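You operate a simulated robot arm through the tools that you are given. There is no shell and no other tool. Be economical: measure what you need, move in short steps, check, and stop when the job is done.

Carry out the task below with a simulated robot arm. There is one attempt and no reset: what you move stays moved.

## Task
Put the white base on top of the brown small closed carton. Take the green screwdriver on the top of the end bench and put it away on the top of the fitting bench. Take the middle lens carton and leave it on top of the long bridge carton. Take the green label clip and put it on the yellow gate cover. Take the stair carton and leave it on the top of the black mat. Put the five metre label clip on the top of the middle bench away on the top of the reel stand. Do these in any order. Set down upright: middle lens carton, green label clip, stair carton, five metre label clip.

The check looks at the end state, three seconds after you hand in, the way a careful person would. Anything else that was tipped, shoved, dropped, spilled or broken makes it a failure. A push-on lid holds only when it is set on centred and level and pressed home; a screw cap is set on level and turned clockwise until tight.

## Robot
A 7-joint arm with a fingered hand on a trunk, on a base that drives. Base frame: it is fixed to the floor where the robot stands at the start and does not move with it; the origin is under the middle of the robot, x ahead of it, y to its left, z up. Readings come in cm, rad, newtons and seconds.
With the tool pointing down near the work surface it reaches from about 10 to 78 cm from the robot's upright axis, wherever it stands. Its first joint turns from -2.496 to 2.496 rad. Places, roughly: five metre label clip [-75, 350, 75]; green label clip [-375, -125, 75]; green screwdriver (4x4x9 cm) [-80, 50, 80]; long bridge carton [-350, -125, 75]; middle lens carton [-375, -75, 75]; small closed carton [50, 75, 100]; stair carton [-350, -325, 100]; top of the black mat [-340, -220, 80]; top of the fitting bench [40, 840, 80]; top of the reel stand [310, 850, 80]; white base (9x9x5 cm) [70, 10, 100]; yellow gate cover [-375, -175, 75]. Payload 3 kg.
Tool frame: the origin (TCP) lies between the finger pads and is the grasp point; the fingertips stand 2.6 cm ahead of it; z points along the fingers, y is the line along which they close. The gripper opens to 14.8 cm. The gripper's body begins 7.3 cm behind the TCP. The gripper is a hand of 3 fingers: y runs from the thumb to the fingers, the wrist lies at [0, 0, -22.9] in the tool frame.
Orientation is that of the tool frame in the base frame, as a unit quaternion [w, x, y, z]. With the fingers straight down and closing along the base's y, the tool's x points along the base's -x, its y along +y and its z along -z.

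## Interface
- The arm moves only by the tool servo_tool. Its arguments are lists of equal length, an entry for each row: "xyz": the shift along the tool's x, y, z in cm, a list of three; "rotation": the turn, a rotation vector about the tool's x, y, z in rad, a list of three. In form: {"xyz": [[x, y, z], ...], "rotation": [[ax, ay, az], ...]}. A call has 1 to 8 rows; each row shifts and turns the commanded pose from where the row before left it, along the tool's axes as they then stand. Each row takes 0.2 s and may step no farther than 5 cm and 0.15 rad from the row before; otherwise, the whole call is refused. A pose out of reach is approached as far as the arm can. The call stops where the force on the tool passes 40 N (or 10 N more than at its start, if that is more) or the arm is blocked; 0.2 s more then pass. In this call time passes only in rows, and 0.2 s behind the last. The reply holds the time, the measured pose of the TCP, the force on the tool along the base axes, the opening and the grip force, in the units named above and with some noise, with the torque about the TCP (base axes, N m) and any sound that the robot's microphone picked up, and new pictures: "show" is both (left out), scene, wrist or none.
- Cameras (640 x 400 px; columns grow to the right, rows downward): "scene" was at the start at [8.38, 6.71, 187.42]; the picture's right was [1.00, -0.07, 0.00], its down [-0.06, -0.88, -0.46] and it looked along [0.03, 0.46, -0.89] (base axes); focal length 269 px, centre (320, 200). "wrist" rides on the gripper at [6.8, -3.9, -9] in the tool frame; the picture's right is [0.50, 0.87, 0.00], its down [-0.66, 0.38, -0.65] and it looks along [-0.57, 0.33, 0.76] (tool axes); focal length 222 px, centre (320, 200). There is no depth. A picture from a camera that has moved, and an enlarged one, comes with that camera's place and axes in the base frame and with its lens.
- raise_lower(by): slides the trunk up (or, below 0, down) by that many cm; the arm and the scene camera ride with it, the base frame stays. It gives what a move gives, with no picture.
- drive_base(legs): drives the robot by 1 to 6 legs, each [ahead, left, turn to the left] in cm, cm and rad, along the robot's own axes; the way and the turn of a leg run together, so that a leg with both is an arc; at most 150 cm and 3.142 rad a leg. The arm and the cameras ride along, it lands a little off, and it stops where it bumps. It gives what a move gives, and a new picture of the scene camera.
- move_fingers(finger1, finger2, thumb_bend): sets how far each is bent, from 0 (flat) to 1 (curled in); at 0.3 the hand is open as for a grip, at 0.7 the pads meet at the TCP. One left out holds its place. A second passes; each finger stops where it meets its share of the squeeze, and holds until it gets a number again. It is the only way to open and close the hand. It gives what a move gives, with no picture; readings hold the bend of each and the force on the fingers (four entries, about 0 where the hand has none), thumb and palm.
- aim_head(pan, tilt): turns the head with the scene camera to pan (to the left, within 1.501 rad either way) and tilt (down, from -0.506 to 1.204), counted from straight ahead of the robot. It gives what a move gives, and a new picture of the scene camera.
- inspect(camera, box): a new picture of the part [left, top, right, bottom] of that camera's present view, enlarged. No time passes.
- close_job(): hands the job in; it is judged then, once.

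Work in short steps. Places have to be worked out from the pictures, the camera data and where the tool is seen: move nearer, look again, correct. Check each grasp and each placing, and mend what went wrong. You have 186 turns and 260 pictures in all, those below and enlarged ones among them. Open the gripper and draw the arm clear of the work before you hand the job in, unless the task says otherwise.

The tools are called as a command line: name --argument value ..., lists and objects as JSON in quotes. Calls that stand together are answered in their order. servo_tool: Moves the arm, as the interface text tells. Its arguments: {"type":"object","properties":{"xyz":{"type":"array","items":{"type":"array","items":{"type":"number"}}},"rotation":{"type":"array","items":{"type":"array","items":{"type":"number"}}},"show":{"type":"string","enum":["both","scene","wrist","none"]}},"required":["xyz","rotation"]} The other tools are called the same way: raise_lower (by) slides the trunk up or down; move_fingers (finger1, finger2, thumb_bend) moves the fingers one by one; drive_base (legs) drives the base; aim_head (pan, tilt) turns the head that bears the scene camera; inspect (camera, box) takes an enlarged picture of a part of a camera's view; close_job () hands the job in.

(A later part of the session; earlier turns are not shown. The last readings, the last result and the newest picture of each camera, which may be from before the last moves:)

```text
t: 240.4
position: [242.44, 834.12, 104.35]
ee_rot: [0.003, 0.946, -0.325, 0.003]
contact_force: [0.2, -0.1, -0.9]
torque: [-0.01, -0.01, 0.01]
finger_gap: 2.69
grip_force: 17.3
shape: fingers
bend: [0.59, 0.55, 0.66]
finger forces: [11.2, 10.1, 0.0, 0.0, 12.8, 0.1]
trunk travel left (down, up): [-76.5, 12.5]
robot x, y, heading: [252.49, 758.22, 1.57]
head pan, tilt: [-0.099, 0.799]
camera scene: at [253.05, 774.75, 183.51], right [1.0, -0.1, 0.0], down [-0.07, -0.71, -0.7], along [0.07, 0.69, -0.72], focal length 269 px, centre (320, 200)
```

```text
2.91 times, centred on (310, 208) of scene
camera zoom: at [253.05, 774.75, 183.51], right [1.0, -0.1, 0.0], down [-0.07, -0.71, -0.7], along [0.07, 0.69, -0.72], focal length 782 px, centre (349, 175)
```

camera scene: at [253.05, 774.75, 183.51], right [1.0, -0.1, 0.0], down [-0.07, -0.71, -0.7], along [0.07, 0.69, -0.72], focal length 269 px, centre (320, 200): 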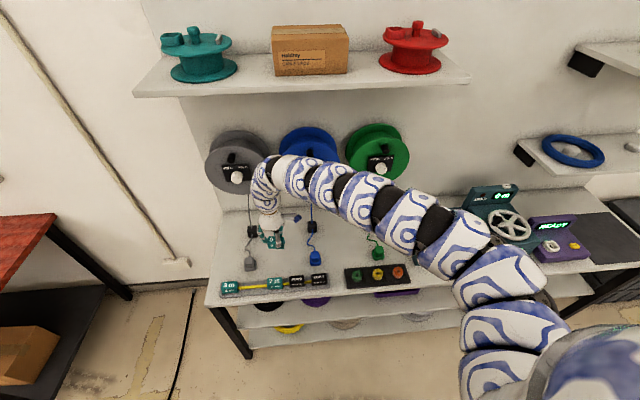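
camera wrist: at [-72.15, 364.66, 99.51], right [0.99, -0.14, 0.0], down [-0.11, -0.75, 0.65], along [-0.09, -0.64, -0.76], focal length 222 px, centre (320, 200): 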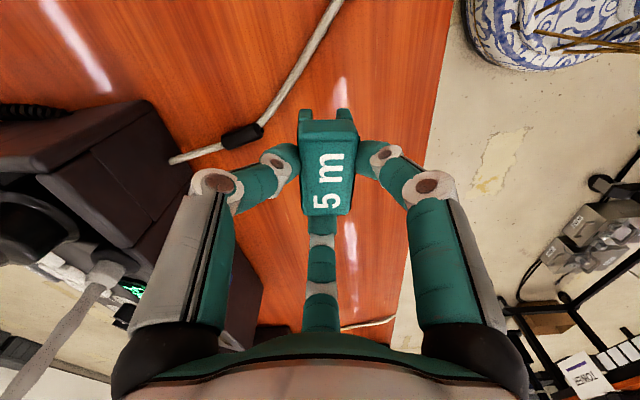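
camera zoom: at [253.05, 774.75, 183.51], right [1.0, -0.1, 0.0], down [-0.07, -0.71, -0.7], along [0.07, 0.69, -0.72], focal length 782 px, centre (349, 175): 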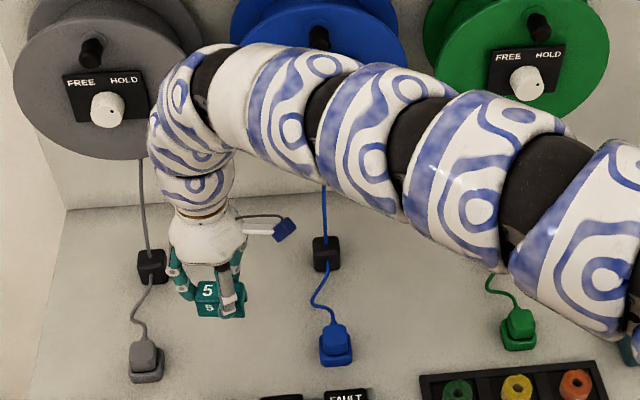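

The spot below is free, ~12 cm from either plug. I lower 12 cm by trunk, then finish with small servo steps.

raise_lower --by -11

servo_tool --xyz '[[0, 0, 0.8], [0, 0, 0.7], [0, 0, 0.7], [0, 0, 0.6], [0, 0, 0.5], [0, 0, 0.5]]' --rotation '[[0, 0, 0], [0, 0, 0], [0, 0, 0], [0, 0, 0], [0, 0, 0], [0, 0, 0]]' --show "wrist"

```text
t: 241.8
position: [242.51, 833.97, 93.53]
ee_rot: [0.002, 0.946, -0.326, 0.003]
contact_force: [-0.5, 0.4, -0.9]
torque: [0.04, 0.02, -0.02]
finger_gap: 2.65
grip_force: 17.2
shape: fingers
bend: [0.59, 0.55, 0.66]
finger forces: [11.3, 10.0, 0.1, 0.0, 12.8, 0.0]
trunk travel left (down, up): [-65.5, 23.5]
robot x, y, heading: [252.28, 758.17, 1.573]
head pan, tilt: [-0.099, 0.799]
```

```text
t: 243.2
position: [242.47, 833.91, 89.51]
ee_rot: [0.002, 0.946, -0.324, 0.004]
contact_force: [0.0, -0.3, 0.0]
torque: [-0.02, 0.0, 0.01]
finger_gap: 2.66
grip_force: 17.3
shape: fingers
bend: [0.59, 0.55, 0.66]
finger forces: [11.4, 9.8, 0.0, 0.0, 12.8, 0.1]
trunk travel left (down, up): [-65.5, 23.5]
robot x, y, heading: [252.55, 758.43, 1.574]
head pan, tilt: [-0.099, 0.799]
camera wrist: at [250.2, 833.03, 98.64], right [-0.14, -0.99, 0.0], down [-0.75, 0.11, 0.65], along [-0.64, 0.09, -0.76], focal length 222 px, centre (320, 200)
```

wrist: 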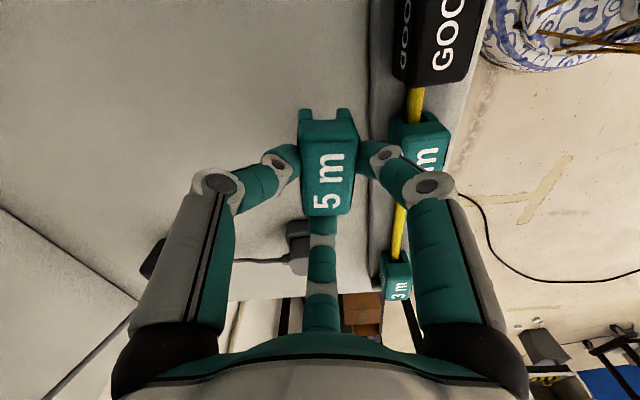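

No contact yet at 89.5, and the rail is rather near finger 1. I shift 3 cm further back (+y) and continue down.

servo_tool --xyz '[[-1.85, -2.37, 0], [0, 0, 1], [0, 0, 1], [0, 0, 0.7], [0, 0, 0.6], [0, 0, 0.6]]' --rotation '[[0, 0, 0], [0, 0, 0], [0, 0, 0], [0, 0, 0], [0, 0, 0], [0, 0, 0]]' --show "wrist"

```text
t: 244.6
position: [242.53, 837.02, 85.67]
ee_rot: [0.003, 0.945, -0.326, 0.003]
contact_force: [0.0, 0.6, -0.6]
torque: [0.02, -0.02, -0.01]
finger_gap: 2.65
grip_force: 17.1
shape: fingers
bend: [0.59, 0.55, 0.66]
finger forces: [11.6, 9.7, 0.0, 0.0, 12.8, 0.0]
trunk travel left (down, up): [-65.5, 23.5]
robot x, y, heading: [252.2, 758.14, 1.576]
head pan, tilt: [-0.099, 0.799]
camera wrist: at [250.17, 836.0, 94.68], right [-0.14, -0.99, 0.01], down [-0.75, 0.11, 0.65], along [-0.64, 0.08, -0.76], focal length 222 px, centre (320, 200)
```

wrist: 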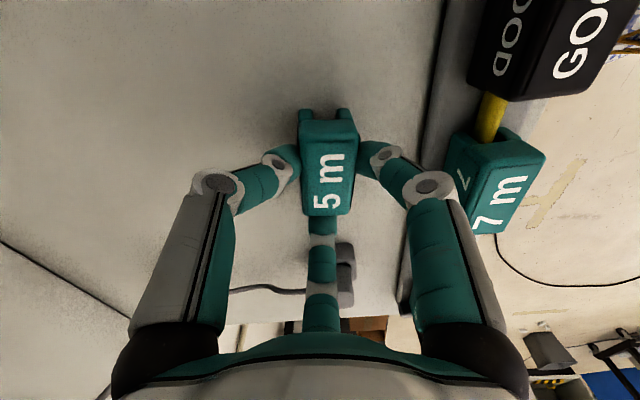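

Still free; I shift 1.5 cm more in +y and go on down in small steps.

servo_tool --xyz '[[-0.92, -1.18, 0], [0, 0, 0.6], [0, 0, 0.5], [0, 0, 0.5], [0, 0, 0.5], [0, 0, 0.4]]' --rotation '[[0, 0, 0], [0, 0, 0], [0, 0, 0], [0, 0, 0], [0, 0, 0], [0, 0, 0]]' --show "wrist"

```text
t: 246.0
position: [242.51, 838.48, 83.28]
ee_rot: [0.001, 0.946, -0.323, 0.002]
contact_force: [0.1, 0.6, 26.7]
torque: [-0.22, -0.05, 0.05]
finger_gap: 2.64
grip_force: 19.7
shape: fingers
bend: [0.59, 0.59, 0.66]
finger forces: [15.3, 6.7, 0.1, 0.1, 17.8, 0.0]
trunk travel left (down, up): [-65.5, 23.5]
robot x, y, heading: [252.37, 758.27, 1.572]
head pan, tilt: [-0.099, 0.799]
camera wrist: at [250.22, 837.42, 92.35], right [-0.14, -0.99, 0.0], down [-0.75, 0.11, 0.65], along [-0.64, 0.09, -0.76], focal length 222 px, centre (320, 200)
```

wrist: 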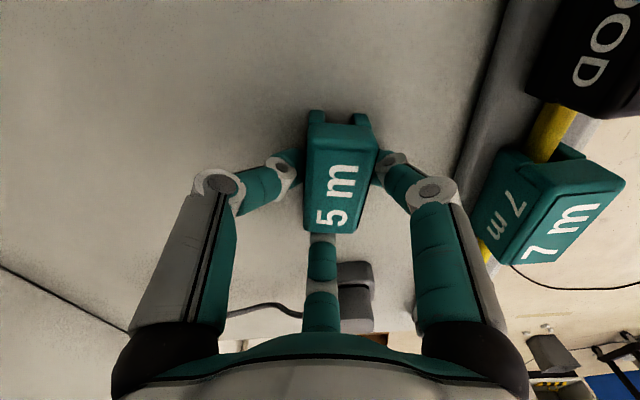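

Contact (27 N): the clip sits on the top. I ease up slightly and open.

servo_tool --xyz '[[0, 0, -0.3]]' --rotation '[[0, 0, 0]]' --show "none"

move_fingers --finger1 0.54 --finger2 0.5 --thumb_bend 0.57

servo_tool --xyz '[[0, 0, -2], [0, 0, -3], [0, 0, -4]]' --rotation '[[0, 0, 0], [0, 0, 0], [0, 0, 0]]' --show "wrist"

```text
t: 246.4
position: [242.53, 838.43, 83.37]
ee_rot: [0.002, 0.946, -0.324, 0.003]
contact_force: [-1.4, 2.0, 9.4]
torque: [-0.05, -0.05, 0.05]
finger_gap: 2.67
grip_force: 19.0
shape: fingers
bend: [0.59, 0.59, 0.67]
finger forces: [13.6, 7.3, 0.1, 0.0, 16.5, 0.0]
trunk travel left (down, up): [-65.5, 23.5]
robot x, y, heading: [252.43, 758.24, 1.573]
head pan, tilt: [-0.099, 0.799]
```

```text
t: 247.4
position: [242.5, 838.43, 83.33]
ee_rot: [0.002, 0.946, -0.324, 0.003]
contact_force: [1.2, -1.0, 0.6]
torque: [-0.01, 0.0, 0.06]
finger_gap: 4.51
grip_force: 0.4
shape: fingers
bend: [0.54, 0.51, 0.56]
finger forces: [0.0, 0.9, 0.1, 0.0, 0.0, 0.0]
trunk travel left (down, up): [-65.5, 23.5]
robot x, y, heading: [252.53, 758.43, 1.58]
head pan, tilt: [-0.099, 0.799]
```

```text
t: 248.2
position: [242.26, 838.46, 92.49]
ee_rot: [0.002, 0.946, -0.324, 0.003]
contact_force: [0.1, 0.7, 0.3]
torque: [0.03, 0.01, 0.0]
finger_gap: 4.54
grip_force: 0.0
shape: fingers
bend: [0.54, 0.5, 0.56]
finger forces: [0.1, 0.1, 0.0, 0.0, 0.0, 0.0]
trunk travel left (down, up): [-65.5, 23.5]
robot x, y, heading: [252.47, 758.23, 1.572]
head pan, tilt: [-0.099, 0.799]
camera wrist: at [250.07, 837.49, 101.57], right [-0.14, -0.99, 0.01], down [-0.75, 0.11, 0.65], along [-0.64, 0.08, -0.76], focal length 222 px, centre (320, 200)
```

wrist: 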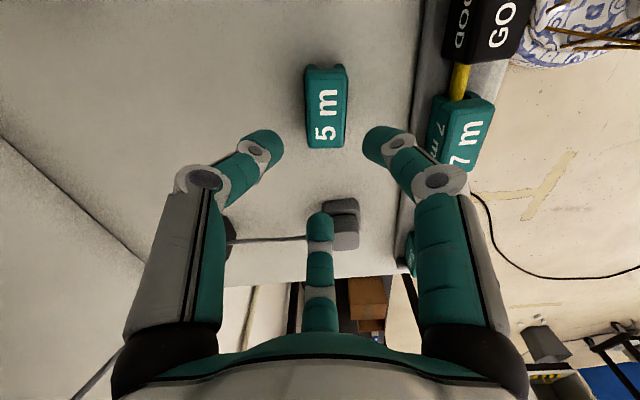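

The 5 m clip stands free on the reel stand. I raise the trunk, withdraw, and return to the aisle.

raise_lower --by 22

drive_base --legs '[[-62, 0, 0], [0, 130, 0], [0, 117, 0], [0, 0, 3.14]]'

```text
t: 250.5
position: [242.38, 838.53, 114.46]
ee_rot: [0.001, 0.946, -0.325, 0.003]
contact_force: [0.1, 0.0, 0.1]
torque: [-0.01, 0.0, -0.01]
finger_gap: 4.52
grip_force: 0.0
shape: fingers
bend: [0.54, 0.5, 0.56]
finger forces: [0.1, 0.0, 0.0, 0.0, 0.0, 0.0]
trunk travel left (down, up): [-87.5, 1.5]
robot x, y, heading: [252.14, 758.03, 1.572]
head pan, tilt: [-0.099, 0.799]
```

```text
t: 273.1
position: [15.93, 614.66, 114.52]
ee_rot: [-0.004, 0.322, 0.947, 0.003]
contact_force: [0.8, 0.1, 0.9]
torque: [0.0, 0.01, 0.01]
finger_gap: 4.55
grip_force: 0.0
shape: fingers
bend: [0.54, 0.5, 0.56]
finger forces: [0.0, 0.0, 0.0, 0.1, 0.0, 0.0]
trunk travel left (down, up): [-87.5, 1.5]
robot x, y, heading: [5.64, 695.18, -1.567]
head pan, tilt: [-0.099, 0.799]
camera scene: at [4.89, 679.22, 194.53], right [-1.0, 0.09, 0.0], down [0.07, 0.71, -0.7], along [-0.06, -0.69, -0.72], focal length 269 px, centre (320, 200)
```

scene: 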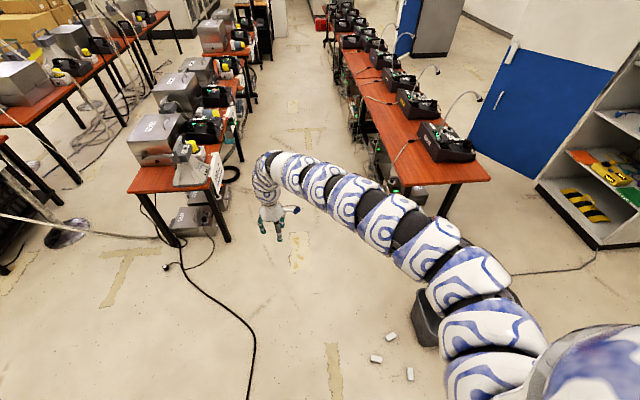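

Facing down the aisle, clear. I drive 600 cm down in four legs.

drive_base --legs '[[150, 0, 0], [150, 0, -0.003], [150, 0, 0], [150, 0, 0]]'

```text
t: 301.6
position: [14.71, 14.09, 114.49]
ee_rot: [-0.003, 0.326, 0.945, 0.002]
contact_force: [0.4, 0.3, 0.4]
torque: [0.0, 0.02, -0.01]
finger_gap: 4.52
grip_force: 0.0
shape: fingers
bend: [0.54, 0.5, 0.56]
finger forces: [0.0, 0.1, 0.1, 0.1, 0.1, 0.1]
trunk travel left (down, up): [-87.5, 1.5]
robot x, y, heading: [5.35, 94.31, -1.575]
head pan, tilt: [-0.099, 0.799]
camera scene: at [4.12, 78.76, 194.53], right [-0.99, 0.1, 0.0], down [0.07, 0.71, -0.7], along [-0.07, -0.69, -0.72], focal length 269 px, centre (320, 200)
```

scene: 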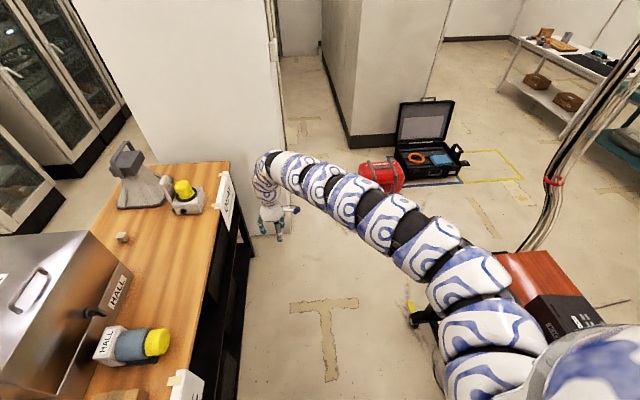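

The bag is at (-85, -138) and the pole at (-87, 12); I plan to pass between at y≈-50. I advance to y≈-22, turn right to face -x, then shift to y≈-48.

drive_base --legs '[[116, 4, 0], [0, 0, -1.567], [0, 26, 0]]'

aim_head --pan 0.0 --tilt 0.6

```text
t: 305.7
position: [17.2, -65.25, 114.39]
ee_rot: [-0.007, 0.324, 0.946, 0.011]
contact_force: [0.4, -1.2, -0.3]
torque: [0.01, 0.0, -0.03]
finger_gap: 4.55
grip_force: 0.1
shape: fingers
bend: [0.54, 0.5, 0.56]
finger forces: [0.0, 0.0, 0.1, 0.0, 0.0, 0.1]
trunk travel left (down, up): [-87.5, 1.5]
robot x, y, heading: [7.71, 12.85, -1.572]
head pan, tilt: [-0.099, 0.799]
stopped in leg 1: the robot was blocked; the commanded pose is now the measured one
camera scene: at [6.29, -1.38, 194.71], right [-0.99, 0.1, 0.0], down [0.08, 0.71, -0.7], along [-0.07, -0.7, -0.71], focal length 269 px, centre (320, 200)
```

scene: 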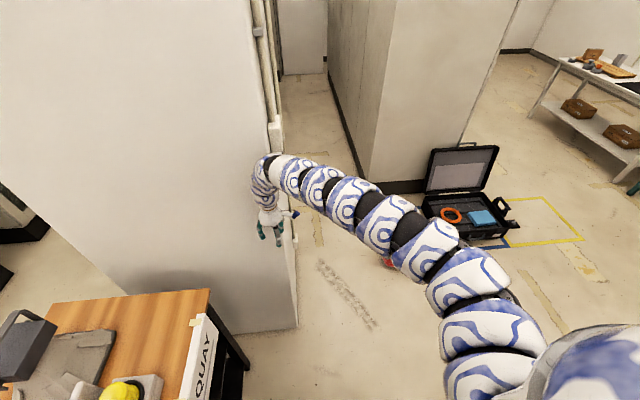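

```text
t: 306.4
position: [17.35, -65.36, 114.43]
ee_rot: [-0.008, 0.321, 0.947, 0.012]
contact_force: [-0.7, -0.3, -0.1]
torque: [0.01, -0.01, 0.0]
finger_gap: 4.57
grip_force: 0.1
shape: fingers
bend: [0.54, 0.5, 0.56]
finger forces: [0.0, 0.1, 0.1, 0.1, 0.1, 0.0]
trunk travel left (down, up): [-87.5, 1.5]
robot x, y, heading: [7.97, 12.12, -1.577]
head pan, tilt: [0.0, 0.6]
camera scene: at [7.06, -2.13, 196.37], right [-1.0, 0.0, 0.0], down [0.0, 0.56, -0.83], along [0.0, -0.83, -0.56], focal length 269 px, centre (320, 200)
```

scene: 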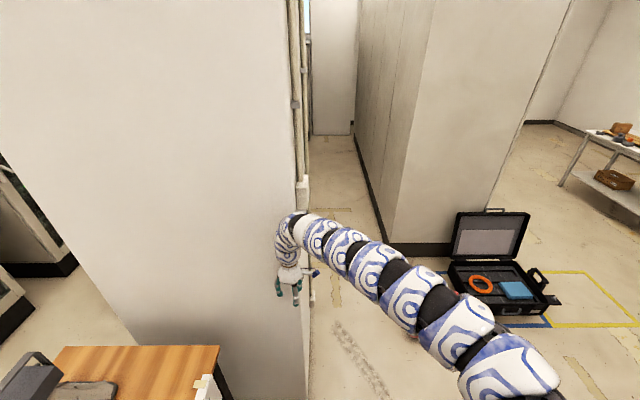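

The hand has reached a wall corner at about (18, -70). I back 8 cm and turn right, which swings the arm away from the wall.

drive_base --legs '[[-8, 0, 0], [0, 0, -1.0]]'

aim_head --pan -0.4 --tilt 0.7

```text
t: 310.0
position: [-53.24, -30.47, 113.62]
ee_rot: [-0.001, 0.737, 0.676, 0.019]
contact_force: [0.1, -0.4, 0.2]
torque: [-0.03, 0.01, -0.01]
finger_gap: 4.55
grip_force: 0.3
shape: fingers
bend: [0.54, 0.5, 0.56]
finger forces: [0.0, 0.0, 0.1, 0.0, 0.0, 0.0]
trunk travel left (down, up): [-87.5, 1.5]
robot x, y, heading: [8.13, 20.37, -2.575]
head pan, tilt: [0.0, 0.6]
camera scene: at [-6.52, 11.71, 196.22], right [-0.54, 0.84, 0.0], down [0.48, 0.3, -0.83], along [-0.69, -0.44, -0.56], focal length 269 px, centre (320, 200)
```

scene: 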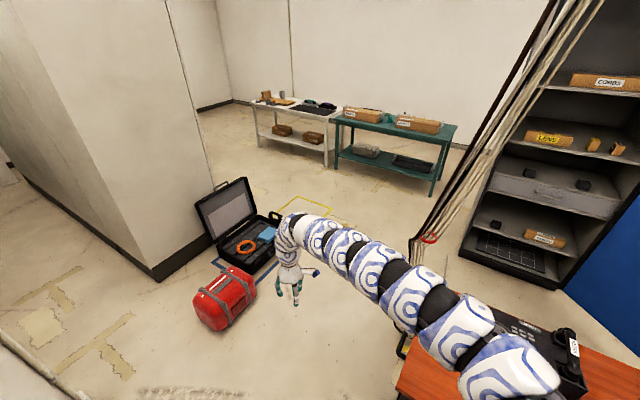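

```text
t: 310.9
position: [-53.34, -30.53, 113.55]
ee_rot: [-0.001, 0.737, 0.676, 0.019]
contact_force: [0.6, 0.0, -0.1]
torque: [-0.01, -0.01, 0.0]
finger_gap: 4.57
grip_force: 0.0
shape: fingers
bend: [0.54, 0.5, 0.56]
finger forces: [0.1, 0.0, 0.0, 0.0, 0.0, 0.0]
trunk travel left (down, up): [-87.5, 1.5]
robot x, y, heading: [7.8, 20.56, -2.572]
head pan, tilt: [-0.4, 0.7]
camera scene: at [-7.43, 15.0, 195.36], right [-0.17, 0.99, 0.0], down [0.63, 0.11, -0.77], along [-0.75, -0.13, -0.64], focal length 269 px, centre (320, 200)
```

scene: 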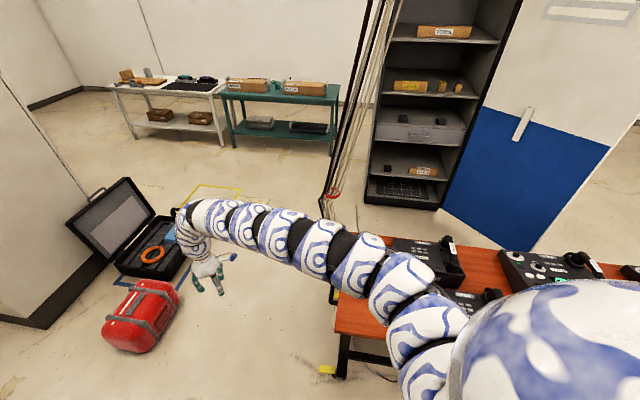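

Clear view: the green and white benches stand at x≈-380. I move diagonally to about (-28, -55), turn to face -x and proceed.

drive_base --legs '[[71, 44, 0], [0, 0, -0.567]]'

```text
t: 316.9
position: [-107.46, -65.38, 113.62]
ee_rot: [0.004, 0.897, 0.442, 0.018]
contact_force: [0.6, -0.1, 0.9]
torque: [0.04, 0.0, 0.01]
finger_gap: 4.57
grip_force: 0.0
shape: fingers
bend: [0.54, 0.5, 0.56]
finger forces: [0.0, 0.0, 0.0, 0.0, 0.0, 0.1]
trunk travel left (down, up): [-87.5, 1.5]
robot x, y, heading: [-28.44, -55.19, 3.141]
head pan, tilt: [-0.4, 0.7]
camera scene: at [-44.35, -51.6, 195.36], right [0.39, 0.92, 0.0], down [0.59, -0.25, -0.76], along [-0.7, 0.3, -0.64], focal length 269 px, centre (320, 200)
```

scene: 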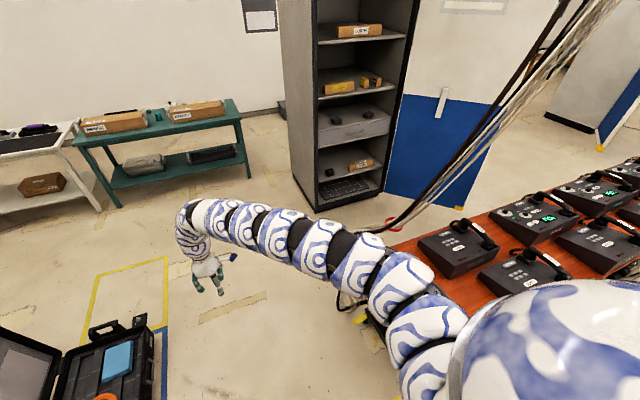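

Path ahead is clear. I drive 150 cm ahead along -x and look at the benches.

drive_base --legs '[[150, 0, 0]]'

aim_head --pan 0.15 --tilt 0.5

inspect --camera "scene" --box '[40, 60, 360, 260]'

```text
t: 324.4
position: [-257.87, -63.97, 113.62]
ee_rot: [0.005, 0.898, 0.439, 0.018]
contact_force: [-0.3, 0.4, -0.2]
torque: [-0.04, -0.02, 0.01]
finger_gap: 4.56
grip_force: 0.0
shape: fingers
bend: [0.54, 0.5, 0.56]
finger forces: [0.0, 0.1, 0.0, 0.0, 0.0, 0.0]
trunk travel left (down, up): [-87.5, 1.5]
robot x, y, heading: [-178.92, -54.32, 3.128]
head pan, tilt: [-0.4, 0.7]
camera scene: at [-194.8, -50.78, 195.35], right [0.4, 0.92, 0.0], down [0.59, -0.26, -0.76], along [-0.7, 0.3, -0.64], focal length 269 px, centre (320, 200)
```

scene: 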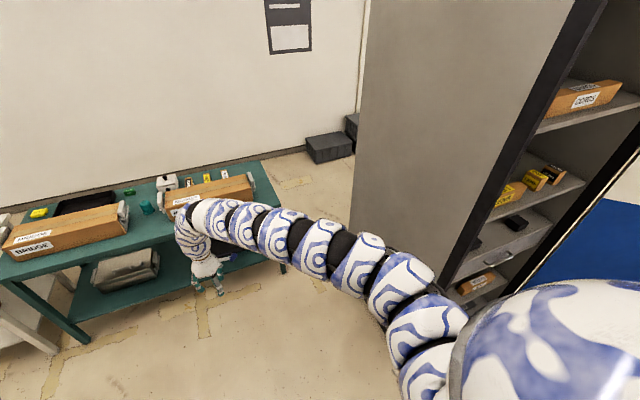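

```text
t: 325.4
position: [-257.9, -63.91, 113.52]
ee_rot: [0.004, 0.899, 0.438, 0.019]
contact_force: [-0.7, -0.3, 0.2]
torque: [0.0, 0.02, 0.02]
finger_gap: 4.55
grip_force: 0.1
shape: fingers
bend: [0.54, 0.5, 0.56]
finger forces: [0.1, 0.0, 0.0, 0.1, 0.0, 0.0]
trunk travel left (down, up): [-87.5, 1.5]
robot x, y, heading: [-178.83, -54.62, 3.13]
head pan, tilt: [0.15, 0.499]
camera scene: at [-195.98, -55.43, 197.13], right [-0.14, 0.99, 0.0], down [0.47, 0.07, -0.88], along [-0.87, -0.12, -0.48], focal length 269 px, centre (320, 200)
```

scene: 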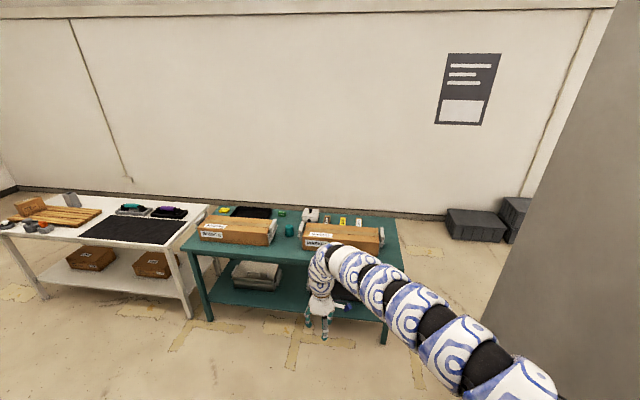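

```text
2.00 times, centred on (200, 160) of scene
camera zoom: at [-195.98, -55.43, 197.13], right [-0.14, 0.99, 0.0], down [0.47, 0.07, -0.88], along [-0.87, -0.12, -0.48], focal length 538 px, centre (560, 280)
```

zoom: 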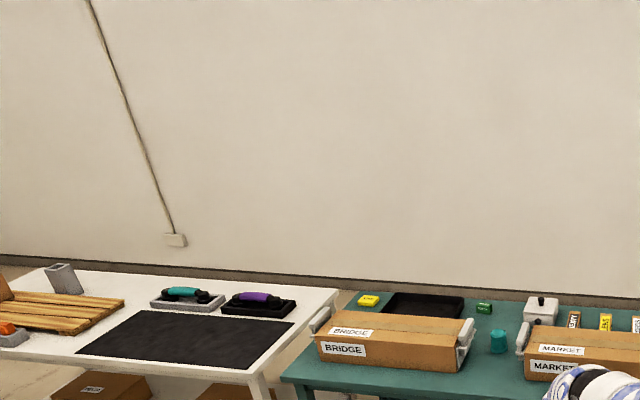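

The green bench carries the BRIDGE carton, clips and small boxes. I drive 95 cm closer and look down on it.

drive_base --legs '[[95, 20, 0.01]]'

aim_head --pan 0.25 --tilt 0.75

inspect --camera "wrist" --box '[0, 0, 640, 400]'

inspect --camera "scene" --box '[80, 80, 400, 280]'

```text
t: 330.4
position: [-353.43, -85.55, 113.59]
ee_rot: [0.003, 0.895, 0.447, 0.019]
contact_force: [-0.3, -0.1, -0.3]
torque: [0.0, 0.0, -0.05]
finger_gap: 4.53
grip_force: 0.1
shape: fingers
bend: [0.54, 0.5, 0.56]
finger forces: [0.0, 0.1, 0.0, 0.0, 0.0, 0.1]
trunk travel left (down, up): [-87.5, 1.5]
robot x, y, heading: [-274.78, -74.89, -3.136]
head pan, tilt: [0.15, 0.499]
camera scene: at [-291.71, -75.83, 197.12], right [-0.16, 0.99, 0.0], down [0.47, 0.08, -0.88], along [-0.87, -0.14, -0.48], focal length 269 px, centre (320, 200)
```

scene: 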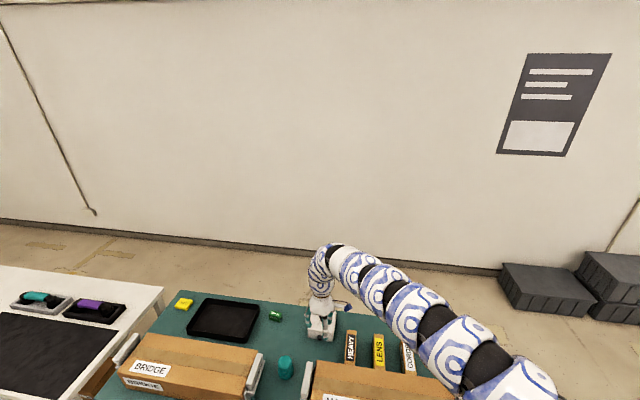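

```text
t: 331.2
position: [-353.36, -85.63, 113.59]
ee_rot: [0.004, 0.895, 0.446, 0.02]
contact_force: [0.1, 0.1, -0.4]
torque: [0.02, -0.03, 0.01]
finger_gap: 4.55
grip_force: 0.1
shape: fingers
bend: [0.54, 0.5, 0.56]
finger forces: [0.0, 0.0, 0.0, 0.0, 0.1, 0.1]
trunk travel left (down, up): [-87.5, 1.5]
robot x, y, heading: [-274.23, -74.49, -3.132]
head pan, tilt: [0.25, 0.75]
camera scene: at [-290.69, -76.5, 194.94], right [-0.26, 0.97, 0.0], down [0.66, 0.18, -0.73], along [-0.71, -0.19, -0.68], focal length 269 px, centre (320, 200)
```

scene: 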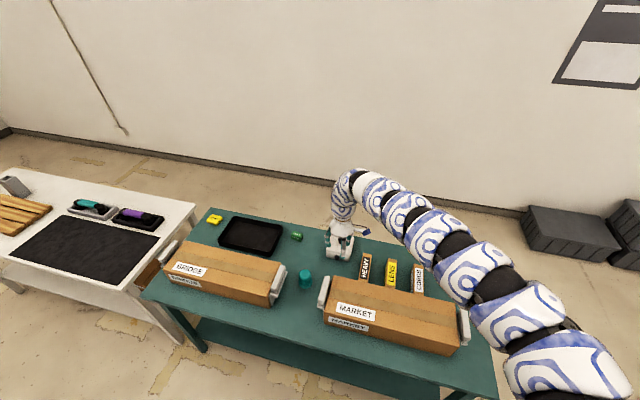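

```text
1.00 times, centred on (320, 200) of wrist (not enlarged: the box is as wide or as high as the picture)
camera zoom: at [-352.68, -77.9, 122.67], right [0.99, -0.12, 0.03], down [-0.11, -0.76, 0.64], along [-0.05, -0.64, -0.77], focal length 222 px, centre (320, 200)
```

zoom: 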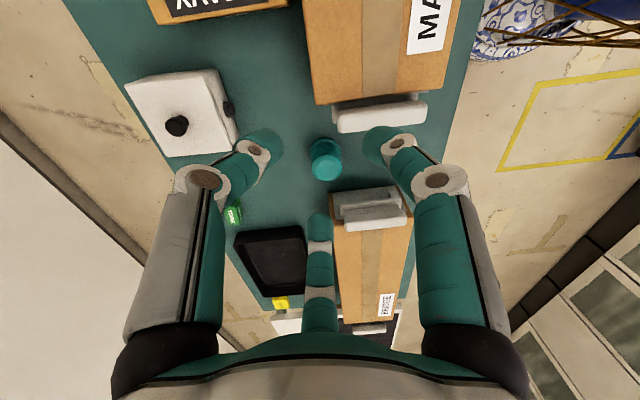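

```text
2.00 times, centred on (240, 180) of scene
camera zoom: at [-290.69, -76.5, 194.94], right [-0.26, 0.97, 0.0], down [0.66, 0.18, -0.73], along [-0.71, -0.19, -0.68], focal length 538 px, centre (480, 240)
```

zoom: 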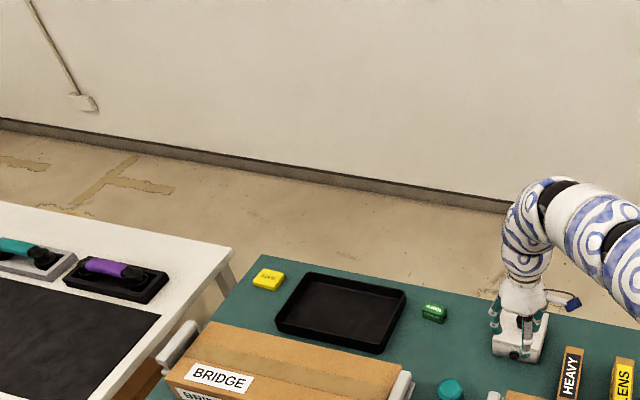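

The small cartons in a row are HEAVY, LENS (middle), CORDS. The LENS one is at about (-370, -62). I move right 22 cm and ahead 14 cm, and lower partway to look.

drive_base --legs '[[14, -20, -0.006]]'

raise_lower --by -10

inspect --camera "wrist" --box '[0, 0, 640, 400]'

aim_head --pan 0.1 --tilt 0.9

inspect --camera "scene" --box '[220, 150, 420, 275]'

```text
t: 333.0
position: [-367.65, -64.92, 113.53]
ee_rot: [0.004, 0.896, 0.443, 0.018]
contact_force: [-0.3, 0.4, -0.8]
torque: [-0.03, 0.02, 0.0]
finger_gap: 4.57
grip_force: 0.0
shape: fingers
bend: [0.54, 0.5, 0.56]
finger forces: [0.1, 0.1, 0.0, 0.1, 0.0, 0.0]
trunk travel left (down, up): [-87.5, 1.5]
robot x, y, heading: [-288.8, -54.85, -3.138]
head pan, tilt: [0.25, 0.75]
camera scene: at [-304.93, -56.3, 194.92], right [-0.25, 0.97, 0.0], down [0.66, 0.17, -0.73], along [-0.71, -0.18, -0.68], focal length 269 px, centre (320, 200)
```

scene: 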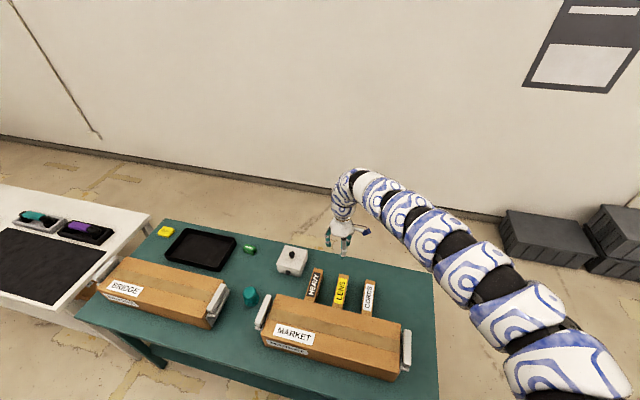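

```text
t: 334.3
position: [-367.53, -64.9, 103.66]
ee_rot: [0.004, 0.896, 0.443, 0.018]
contact_force: [-0.2, 0.2, 0.7]
torque: [0.02, -0.01, 0.05]
finger_gap: 4.58
grip_force: 0.1
shape: fingers
bend: [0.54, 0.5, 0.56]
finger forces: [0.1, 0.0, 0.0, 0.0, 0.0, 0.0]
trunk travel left (down, up): [-77.5, 11.5]
robot x, y, heading: [-288.54, -54.41, -3.137]
head pan, tilt: [0.25, 0.75]
```

```text
1.00 times, centred on (320, 200) of wrist (not enlarged: the box is as wide or as high as the picture)
camera zoom: at [-366.84, -57.27, 112.68], right [0.99, -0.13, 0.03], down [-0.12, -0.76, 0.64], along [-0.06, -0.64, -0.77], focal length 222 px, centre (320, 200)
```

zoom: 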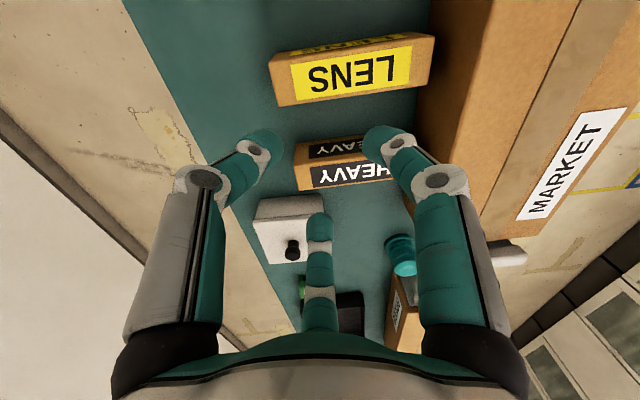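

```text
t: 335.0
position: [-367.53, -64.87, 103.59]
ee_rot: [0.003, 0.897, 0.442, 0.019]
contact_force: [-0.4, 0.1, 0.4]
torque: [-0.02, 0.01, 0.0]
finger_gap: 4.56
grip_force: 0.2
shape: fingers
bend: [0.54, 0.5, 0.56]
finger forces: [0.0, 0.0, 0.0, 0.1, 0.0, 0.1]
trunk travel left (down, up): [-77.5, 11.5]
robot x, y, heading: [-288.62, -54.93, -3.138]
head pan, tilt: [0.099, 0.901]
camera scene: at [-304.32, -55.15, 183.75], right [-0.1, 0.99, 0.0], down [0.78, 0.08, -0.62], along [-0.62, -0.06, -0.78], focal length 269 px, centre (320, 200)
```

scene: 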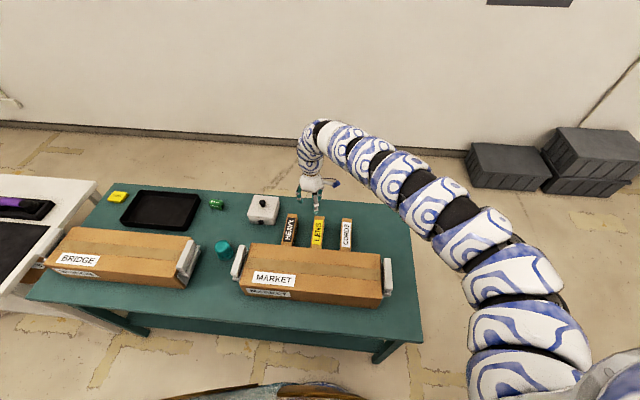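

```text
3.20 times, centred on (320, 212) of scene
camera zoom: at [-304.32, -55.15, 183.75], right [-0.1, 0.99, 0.0], down [0.78, 0.08, -0.62], along [-0.62, -0.06, -0.78], focal length 861 px, centre (320, 160)
```

zoom: 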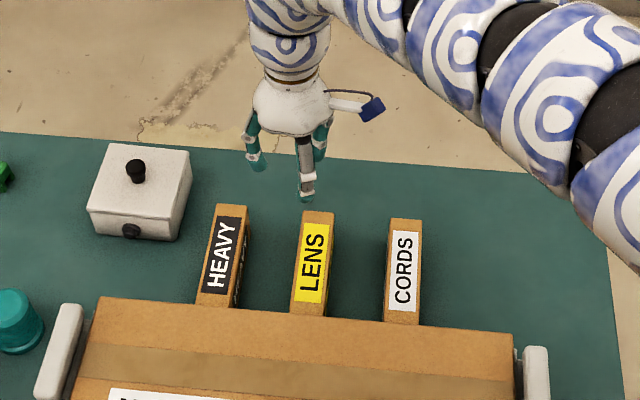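

LENS is a 15×4×4 cm carton lying along x at (-368, -62), top z≈82. I level the hand, turn it so it closes along y, and centre above it.

servo_tool --xyz '[[1.31, -2.89, 0], [0, 0, 0], [0, 0, 0], [0, 0, 0], [0, 0, 0], [0, 0, 0], [0, 0, 0], [0, 0, 0]]' --rotation '[[0.023, -0.029, 0], [0, 0, 0.131], [0, 0, 0.131], [0, 0, 0.131], [0, 0, 0.131], [0, 0, 0.131], [0, 0, 0.131], [0, 0, 0.131]]' --show "none"

move_fingers --finger1 0.46 --finger2 0.46 --thumb_bend 0.46

inspect --camera "wrist" --box '[0, 0, 640, 400]'

```text
t: 336.8
position: [-369.1, -62.26, 103.53]
ee_rot: [0.0, 1.0, -0.001, 0.0]
contact_force: [-0.4, -0.4, -0.2]
torque: [0.02, -0.03, 0.01]
finger_gap: 4.56
grip_force: 0.1
shape: fingers
bend: [0.54, 0.5, 0.56]
finger forces: [0.0, 0.0, 0.0, 0.0, 0.1, 0.0]
trunk travel left (down, up): [-77.5, 11.5]
robot x, y, heading: [-288.66, -54.66, -3.144]
head pan, tilt: [0.099, 0.901]
```

```text
t: 337.8
position: [-369.11, -62.14, 103.47]
ee_rot: [-0.001, 1.0, 0.0, 0.0]
contact_force: [0.3, 0.4, 0.1]
torque: [0.02, -0.01, 0.06]
finger_gap: 7.48
grip_force: 0.1
shape: fingers
bend: [0.46, 0.46, 0.46]
finger forces: [0.0, 0.0, 0.0, 0.0, 0.0, 0.1]
trunk travel left (down, up): [-77.5, 11.5]
robot x, y, heading: [-288.49, -54.78, -3.14]
head pan, tilt: [0.099, 0.901]
```

```text
1.00 times, centred on (320, 200) of wrist (not enlarged: the box is as wide or as high as the picture)
camera zoom: at [-362.27, -58.23, 112.55], right [0.5, -0.87, 0.0], down [-0.66, -0.38, 0.65], along [-0.57, -0.33, -0.76], focal length 222 px, centre (320, 200)
```

zoom: 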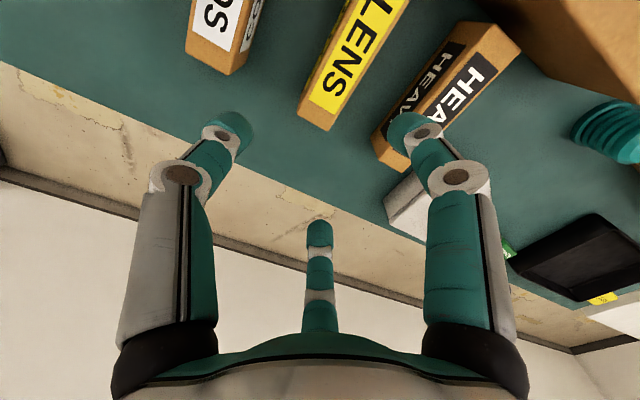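

Level now. The carton axis is about 1 cm towards -y; I correct and descend 12 cm.

servo_tool --xyz '[[1.1, 0.9, 3], [0, 0, 3], [0, 0, 3], [0, 0, 3]]' --rotation '[[0, 0, 0], [0, 0, 0], [0, 0, 0], [0, 0, 0]]' --show "wrist"

```text
t: 338.8
position: [-367.95, -63.13, 91.57]
ee_rot: [-0.001, 1.0, 0.0, 0.0]
contact_force: [0.1, -0.1, -0.8]
torque: [0.01, -0.01, 0.01]
finger_gap: 7.49
grip_force: 0.1
shape: fingers
bend: [0.46, 0.46, 0.46]
finger forces: [0.1, 0.1, 0.0, 0.0, 0.0, 0.0]
trunk travel left (down, up): [-77.5, 11.5]
robot x, y, heading: [-288.52, -54.57, -3.14]
head pan, tilt: [0.099, 0.901]
camera wrist: at [-361.16, -59.11, 100.53], right [0.5, -0.87, 0.0], down [-0.66, -0.38, 0.65], along [-0.57, -0.33, -0.76], focal length 222 px, centre (320, 200)
```

wrist: 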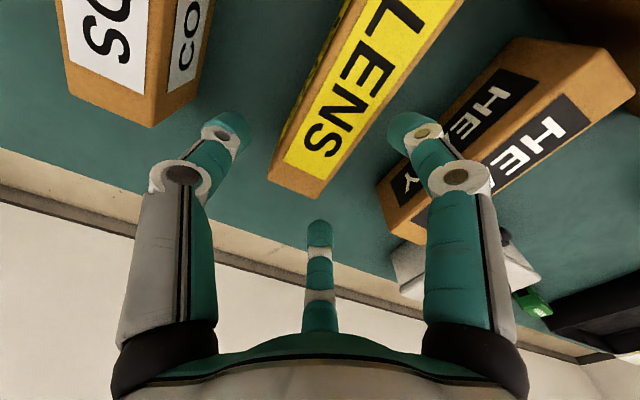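

Carton axis is at y≈-64.3. I shift 1.2 cm and descend 6 cm more.

servo_tool --xyz '[[0, 1.2, 2], [0, 0, 2], [0, 0, 2]]' --rotation '[[0, 0, 0], [0, 0, 0], [0, 0, 0]]' --show "wrist"

```text
t: 339.6
position: [-367.92, -64.04, 85.47]
ee_rot: [-0.001, 1.0, 0.0, 0.0]
contact_force: [-0.3, 0.0, 0.2]
torque: [-0.02, 0.0, -0.01]
finger_gap: 7.49
grip_force: 0.1
shape: fingers
bend: [0.46, 0.46, 0.46]
finger forces: [0.0, 0.0, 0.0, 0.1, 0.0, 0.0]
trunk travel left (down, up): [-77.5, 11.5]
robot x, y, heading: [-289.02, -54.52, -3.141]
head pan, tilt: [0.099, 0.901]
camera wrist: at [-361.1, -60.2, 94.49], right [0.5, -0.87, 0.0], down [-0.66, -0.38, 0.65], along [-0.57, -0.33, -0.76], focal length 222 px, centre (320, 200)
```

wrist: 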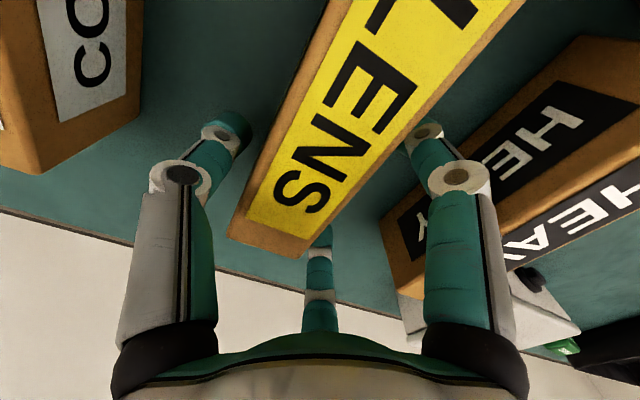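

Carton top is at z≈84.6. I centre (+0.5 cm) and go down 3.3 cm, then close.

servo_tool --xyz '[[0, -0.5, 1.2], [0, 0, 1.2], [0, 0, 0.9]]' --rotation '[[0, 0, 0], [0, 0, 0], [0, 0, 0]]' --show "none"

move_fingers --finger1 0.75 --finger2 0.75 --thumb_bend 0.75

servo_tool --xyz '[[0, 0, -2], [0, 0, -3], [0, 0, -3], [0, 0, -3]]' --rotation '[[0, 0, 0], [0, 0, 0], [0, 0, 0], [0, 0, 0]]' --show "both"

```text
t: 340.4
position: [-368.46, -63.88, 83.24]
ee_rot: [0.001, 1.0, 0.001, -0.004]
contact_force: [2.1, 0.1, 34.3]
torque: [0.52, -0.83, 0.12]
finger_gap: 7.71
grip_force: 17.4
shape: fingers
bend: [0.43, 0.46, 0.46]
finger forces: [15.3, 2.2, 0.1, 0.0, 17.4, 0.1]
trunk travel left (down, up): [-77.5, 11.5]
robot x, y, heading: [-288.65, -54.81, -3.138]
head pan, tilt: [0.099, 0.901]
stopped in row 3: the force on the tool passed its limit at 48 N (the readings are from after the stop); the commanded pose is now the measured one
```

```text
t: 341.4
position: [-368.11, -63.76, 83.1]
ee_rot: [0.0, 1.0, 0.0, -0.005]
contact_force: [3.2, 3.0, 41.9]
torque: [0.73, 0.19, -0.12]
finger_gap: 4.6
grip_force: 45.4
shape: fingers
bend: [0.47, 0.57, 0.64]
finger forces: [9.2, 26.5, 0.0, 0.0, 54.7, 0.0]
trunk travel left (down, up): [-77.5, 11.5]
robot x, y, heading: [-288.5, -54.92, -3.138]
head pan, tilt: [0.099, 0.901]
```

```text
t: 342.4
position: [-368.22, -63.75, 93.71]
ee_rot: [-0.001, 1.0, 0.0, -0.002]
contact_force: [-0.3, -0.3, -0.6]
torque: [-0.03, 0.09, -0.01]
finger_gap: 4.59
grip_force: 21.2
shape: fingers
bend: [0.48, 0.57, 0.63]
finger forces: [8.5, 12.2, 0.0, 0.0, 20.7, 0.0]
trunk travel left (down, up): [-77.5, 11.5]
robot x, y, heading: [-288.54, -54.64, -3.143]
head pan, tilt: [0.099, 0.901]
camera scene: at [-304.31, -55.17, 183.74], right [-0.1, 0.99, 0.0], down [0.78, 0.08, -0.62], along [-0.62, -0.06, -0.78], focal length 269 px, centre (320, 200)
camera wrist: at [-361.4, -59.9, 102.77], right [0.5, -0.87, 0.0], down [-0.65, -0.38, 0.66], along [-0.57, -0.33, -0.75], focal length 222 px, centre (320, 200)
```

scene: 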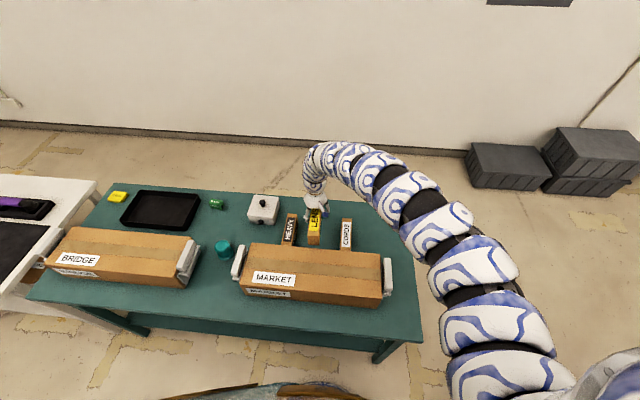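
wrist: 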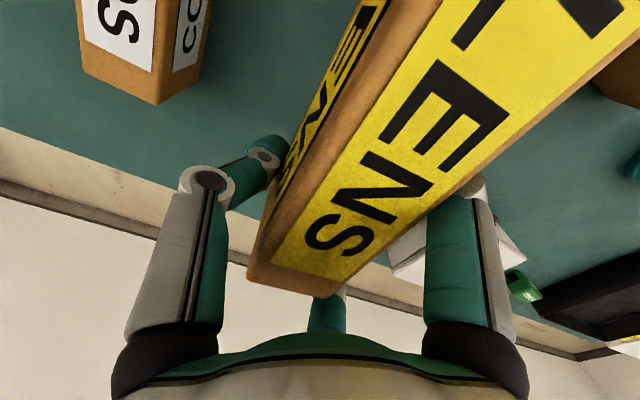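

LENS is held (bench top ≈80.3). I raise, back 23 cm and move left 71 cm to bring it over the BRIDGE carton at about (-345, -135).

raise_lower --by 11

drive_base --legs '[[-23, 0, 0], [0, 72, 0]]'

servo_tool --xyz '[[0, 0, 0], [0, 0, 0], [0, 0, 0], [0, 0, 0], [0, 0, 0], [0, 0, 0], [0, 0, 0], [0, 0, 0]]' --rotation '[[0, 0, -0.14], [0, 0, -0.14], [0, 0, -0.14], [0, 0, -0.14], [0, 0, -0.14], [0, 0, -0.14], [0, 0, -0.14], [0, 0, -0.14]]' --show "both"

```text
t: 343.8
position: [-368.32, -63.9, 104.74]
ee_rot: [0.0, 1.0, 0.0, -0.002]
contact_force: [0.1, 0.2, -2.0]
torque: [-0.03, 0.1, 0.0]
finger_gap: 4.56
grip_force: 21.0
shape: fingers
bend: [0.48, 0.57, 0.63]
finger forces: [8.6, 12.3, 0.0, 0.0, 20.7, 0.1]
trunk travel left (down, up): [-88.5, 0.5]
robot x, y, heading: [-288.79, -54.63, -3.137]
head pan, tilt: [0.099, 0.901]
```

```text
t: 349.1
position: [-345.47, -136.37, 104.74]
ee_rot: [0.0, 1.0, -0.001, -0.003]
contact_force: [-0.1, -0.2, -1.4]
torque: [-0.02, 0.06, -0.03]
finger_gap: 4.55
grip_force: 21.1
shape: fingers
bend: [0.48, 0.57, 0.63]
finger forces: [8.7, 12.3, 0.0, 0.1, 20.8, 0.1]
trunk travel left (down, up): [-88.5, 0.5]
robot x, y, heading: [-265.73, -127.86, 3.144]
head pan, tilt: [0.099, 0.901]
camera scene: at [-281.43, -128.06, 194.74], right [-0.1, 1.0, 0.0], down [0.78, 0.08, -0.62], along [-0.62, -0.06, -0.78], focal length 269 px, centre (320, 200)
```

scene: 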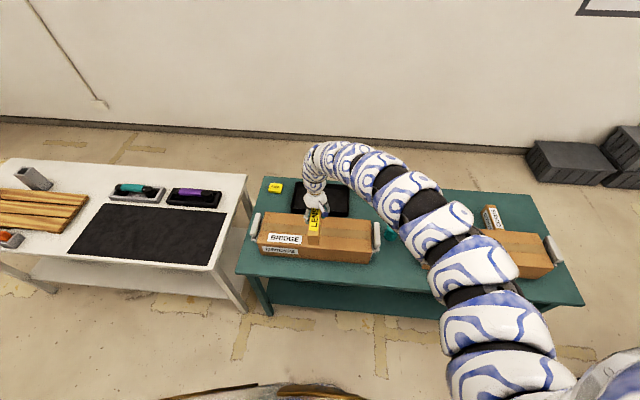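

```text
t: 350.9
position: [-345.42, -136.54, 104.88]
ee_rot: [-0.002, 0.848, 0.53, -0.002]
contact_force: [-0.3, -0.2, -1.3]
torque: [-0.07, 0.04, 0.0]
finger_gap: 4.54
grip_force: 21.0
shape: fingers
bend: [0.48, 0.57, 0.63]
finger forces: [8.9, 12.5, 0.0, 0.0, 21.2, 0.0]
trunk travel left (down, up): [-88.5, 0.5]
robot x, y, heading: [-265.79, -127.87, 3.14]
head pan, tilt: [0.099, 0.901]
camera scene: at [-281.43, -127.99, 194.74], right [-0.1, 1.0, 0.0], down [0.78, 0.08, -0.62], along [-0.62, -0.06, -0.78], focal length 269 px, centre (320, 200)
camera wrist: at [-345.9, -128.63, 113.87], right [1.0, 0.07, -0.01], down [0.06, -0.75, 0.65], along [0.04, -0.65, -0.76], focal length 222 px, centre (320, 200)
```

scene: 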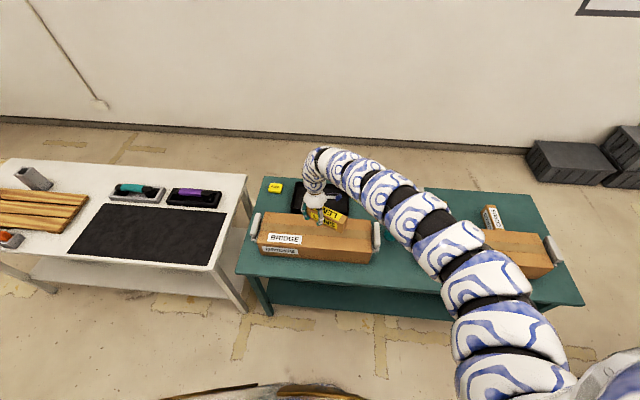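
wrist: 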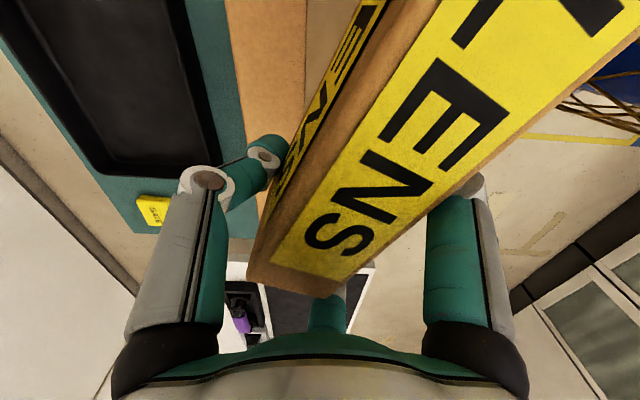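

I complete the 90° turn and zoom on the bridge carton.

servo_tool --xyz '[[0, 0, 0], [0, 0, 0], [0, 0, 0]]' --rotation '[[0, 0, -0.15], [0, 0, -0.15], [0, 0, -0.12]]' --show "wrist"

inspect --camera "scene" --box '[230, 160, 390, 275]'

```text
t: 351.7
position: [-345.46, -136.52, 104.85]
ee_rot: [-0.002, 0.719, 0.695, -0.001]
contact_force: [-0.4, 0.1, -1.9]
torque: [-0.07, 0.03, 0.0]
finger_gap: 4.57
grip_force: 21.2
shape: fingers
bend: [0.48, 0.57, 0.63]
finger forces: [8.9, 12.4, 0.0, 0.0, 21.1, 0.0]
trunk travel left (down, up): [-88.5, 0.5]
robot x, y, heading: [-265.51, -127.47, 3.14]
head pan, tilt: [0.099, 0.901]
camera wrist: at [-349.02, -129.51, 113.83], right [0.88, 0.47, 0.0], down [0.36, -0.67, 0.65], along [0.3, -0.58, -0.76], focal length 222 px, centre (320, 200)
```

wrist: 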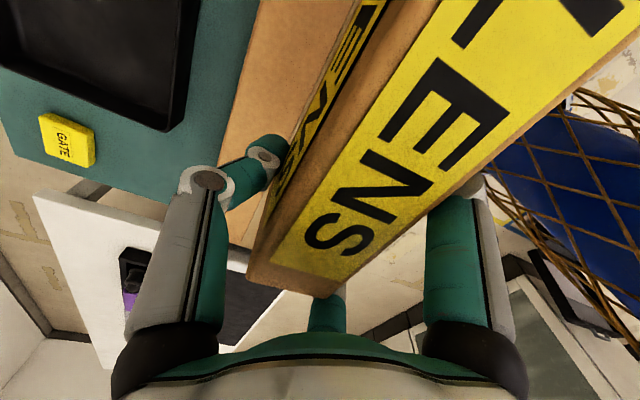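

```text
3.48 times, centred on (310, 218) of scene
camera zoom: at [-281.43, -127.99, 194.74], right [-0.1, 1.0, 0.0], down [0.78, 0.08, -0.62], along [-0.62, -0.06, -0.78], focal length 935 px, centre (355, 139)
```

zoom: 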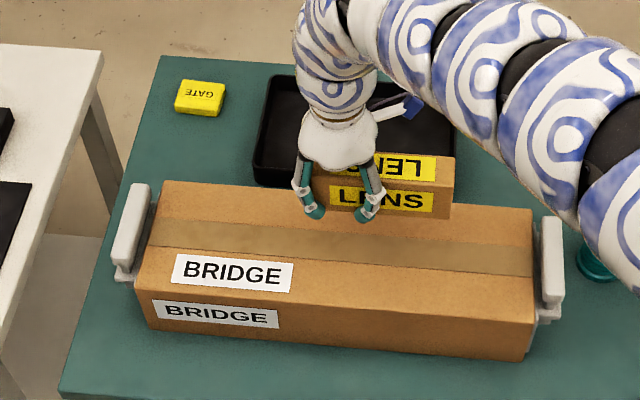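

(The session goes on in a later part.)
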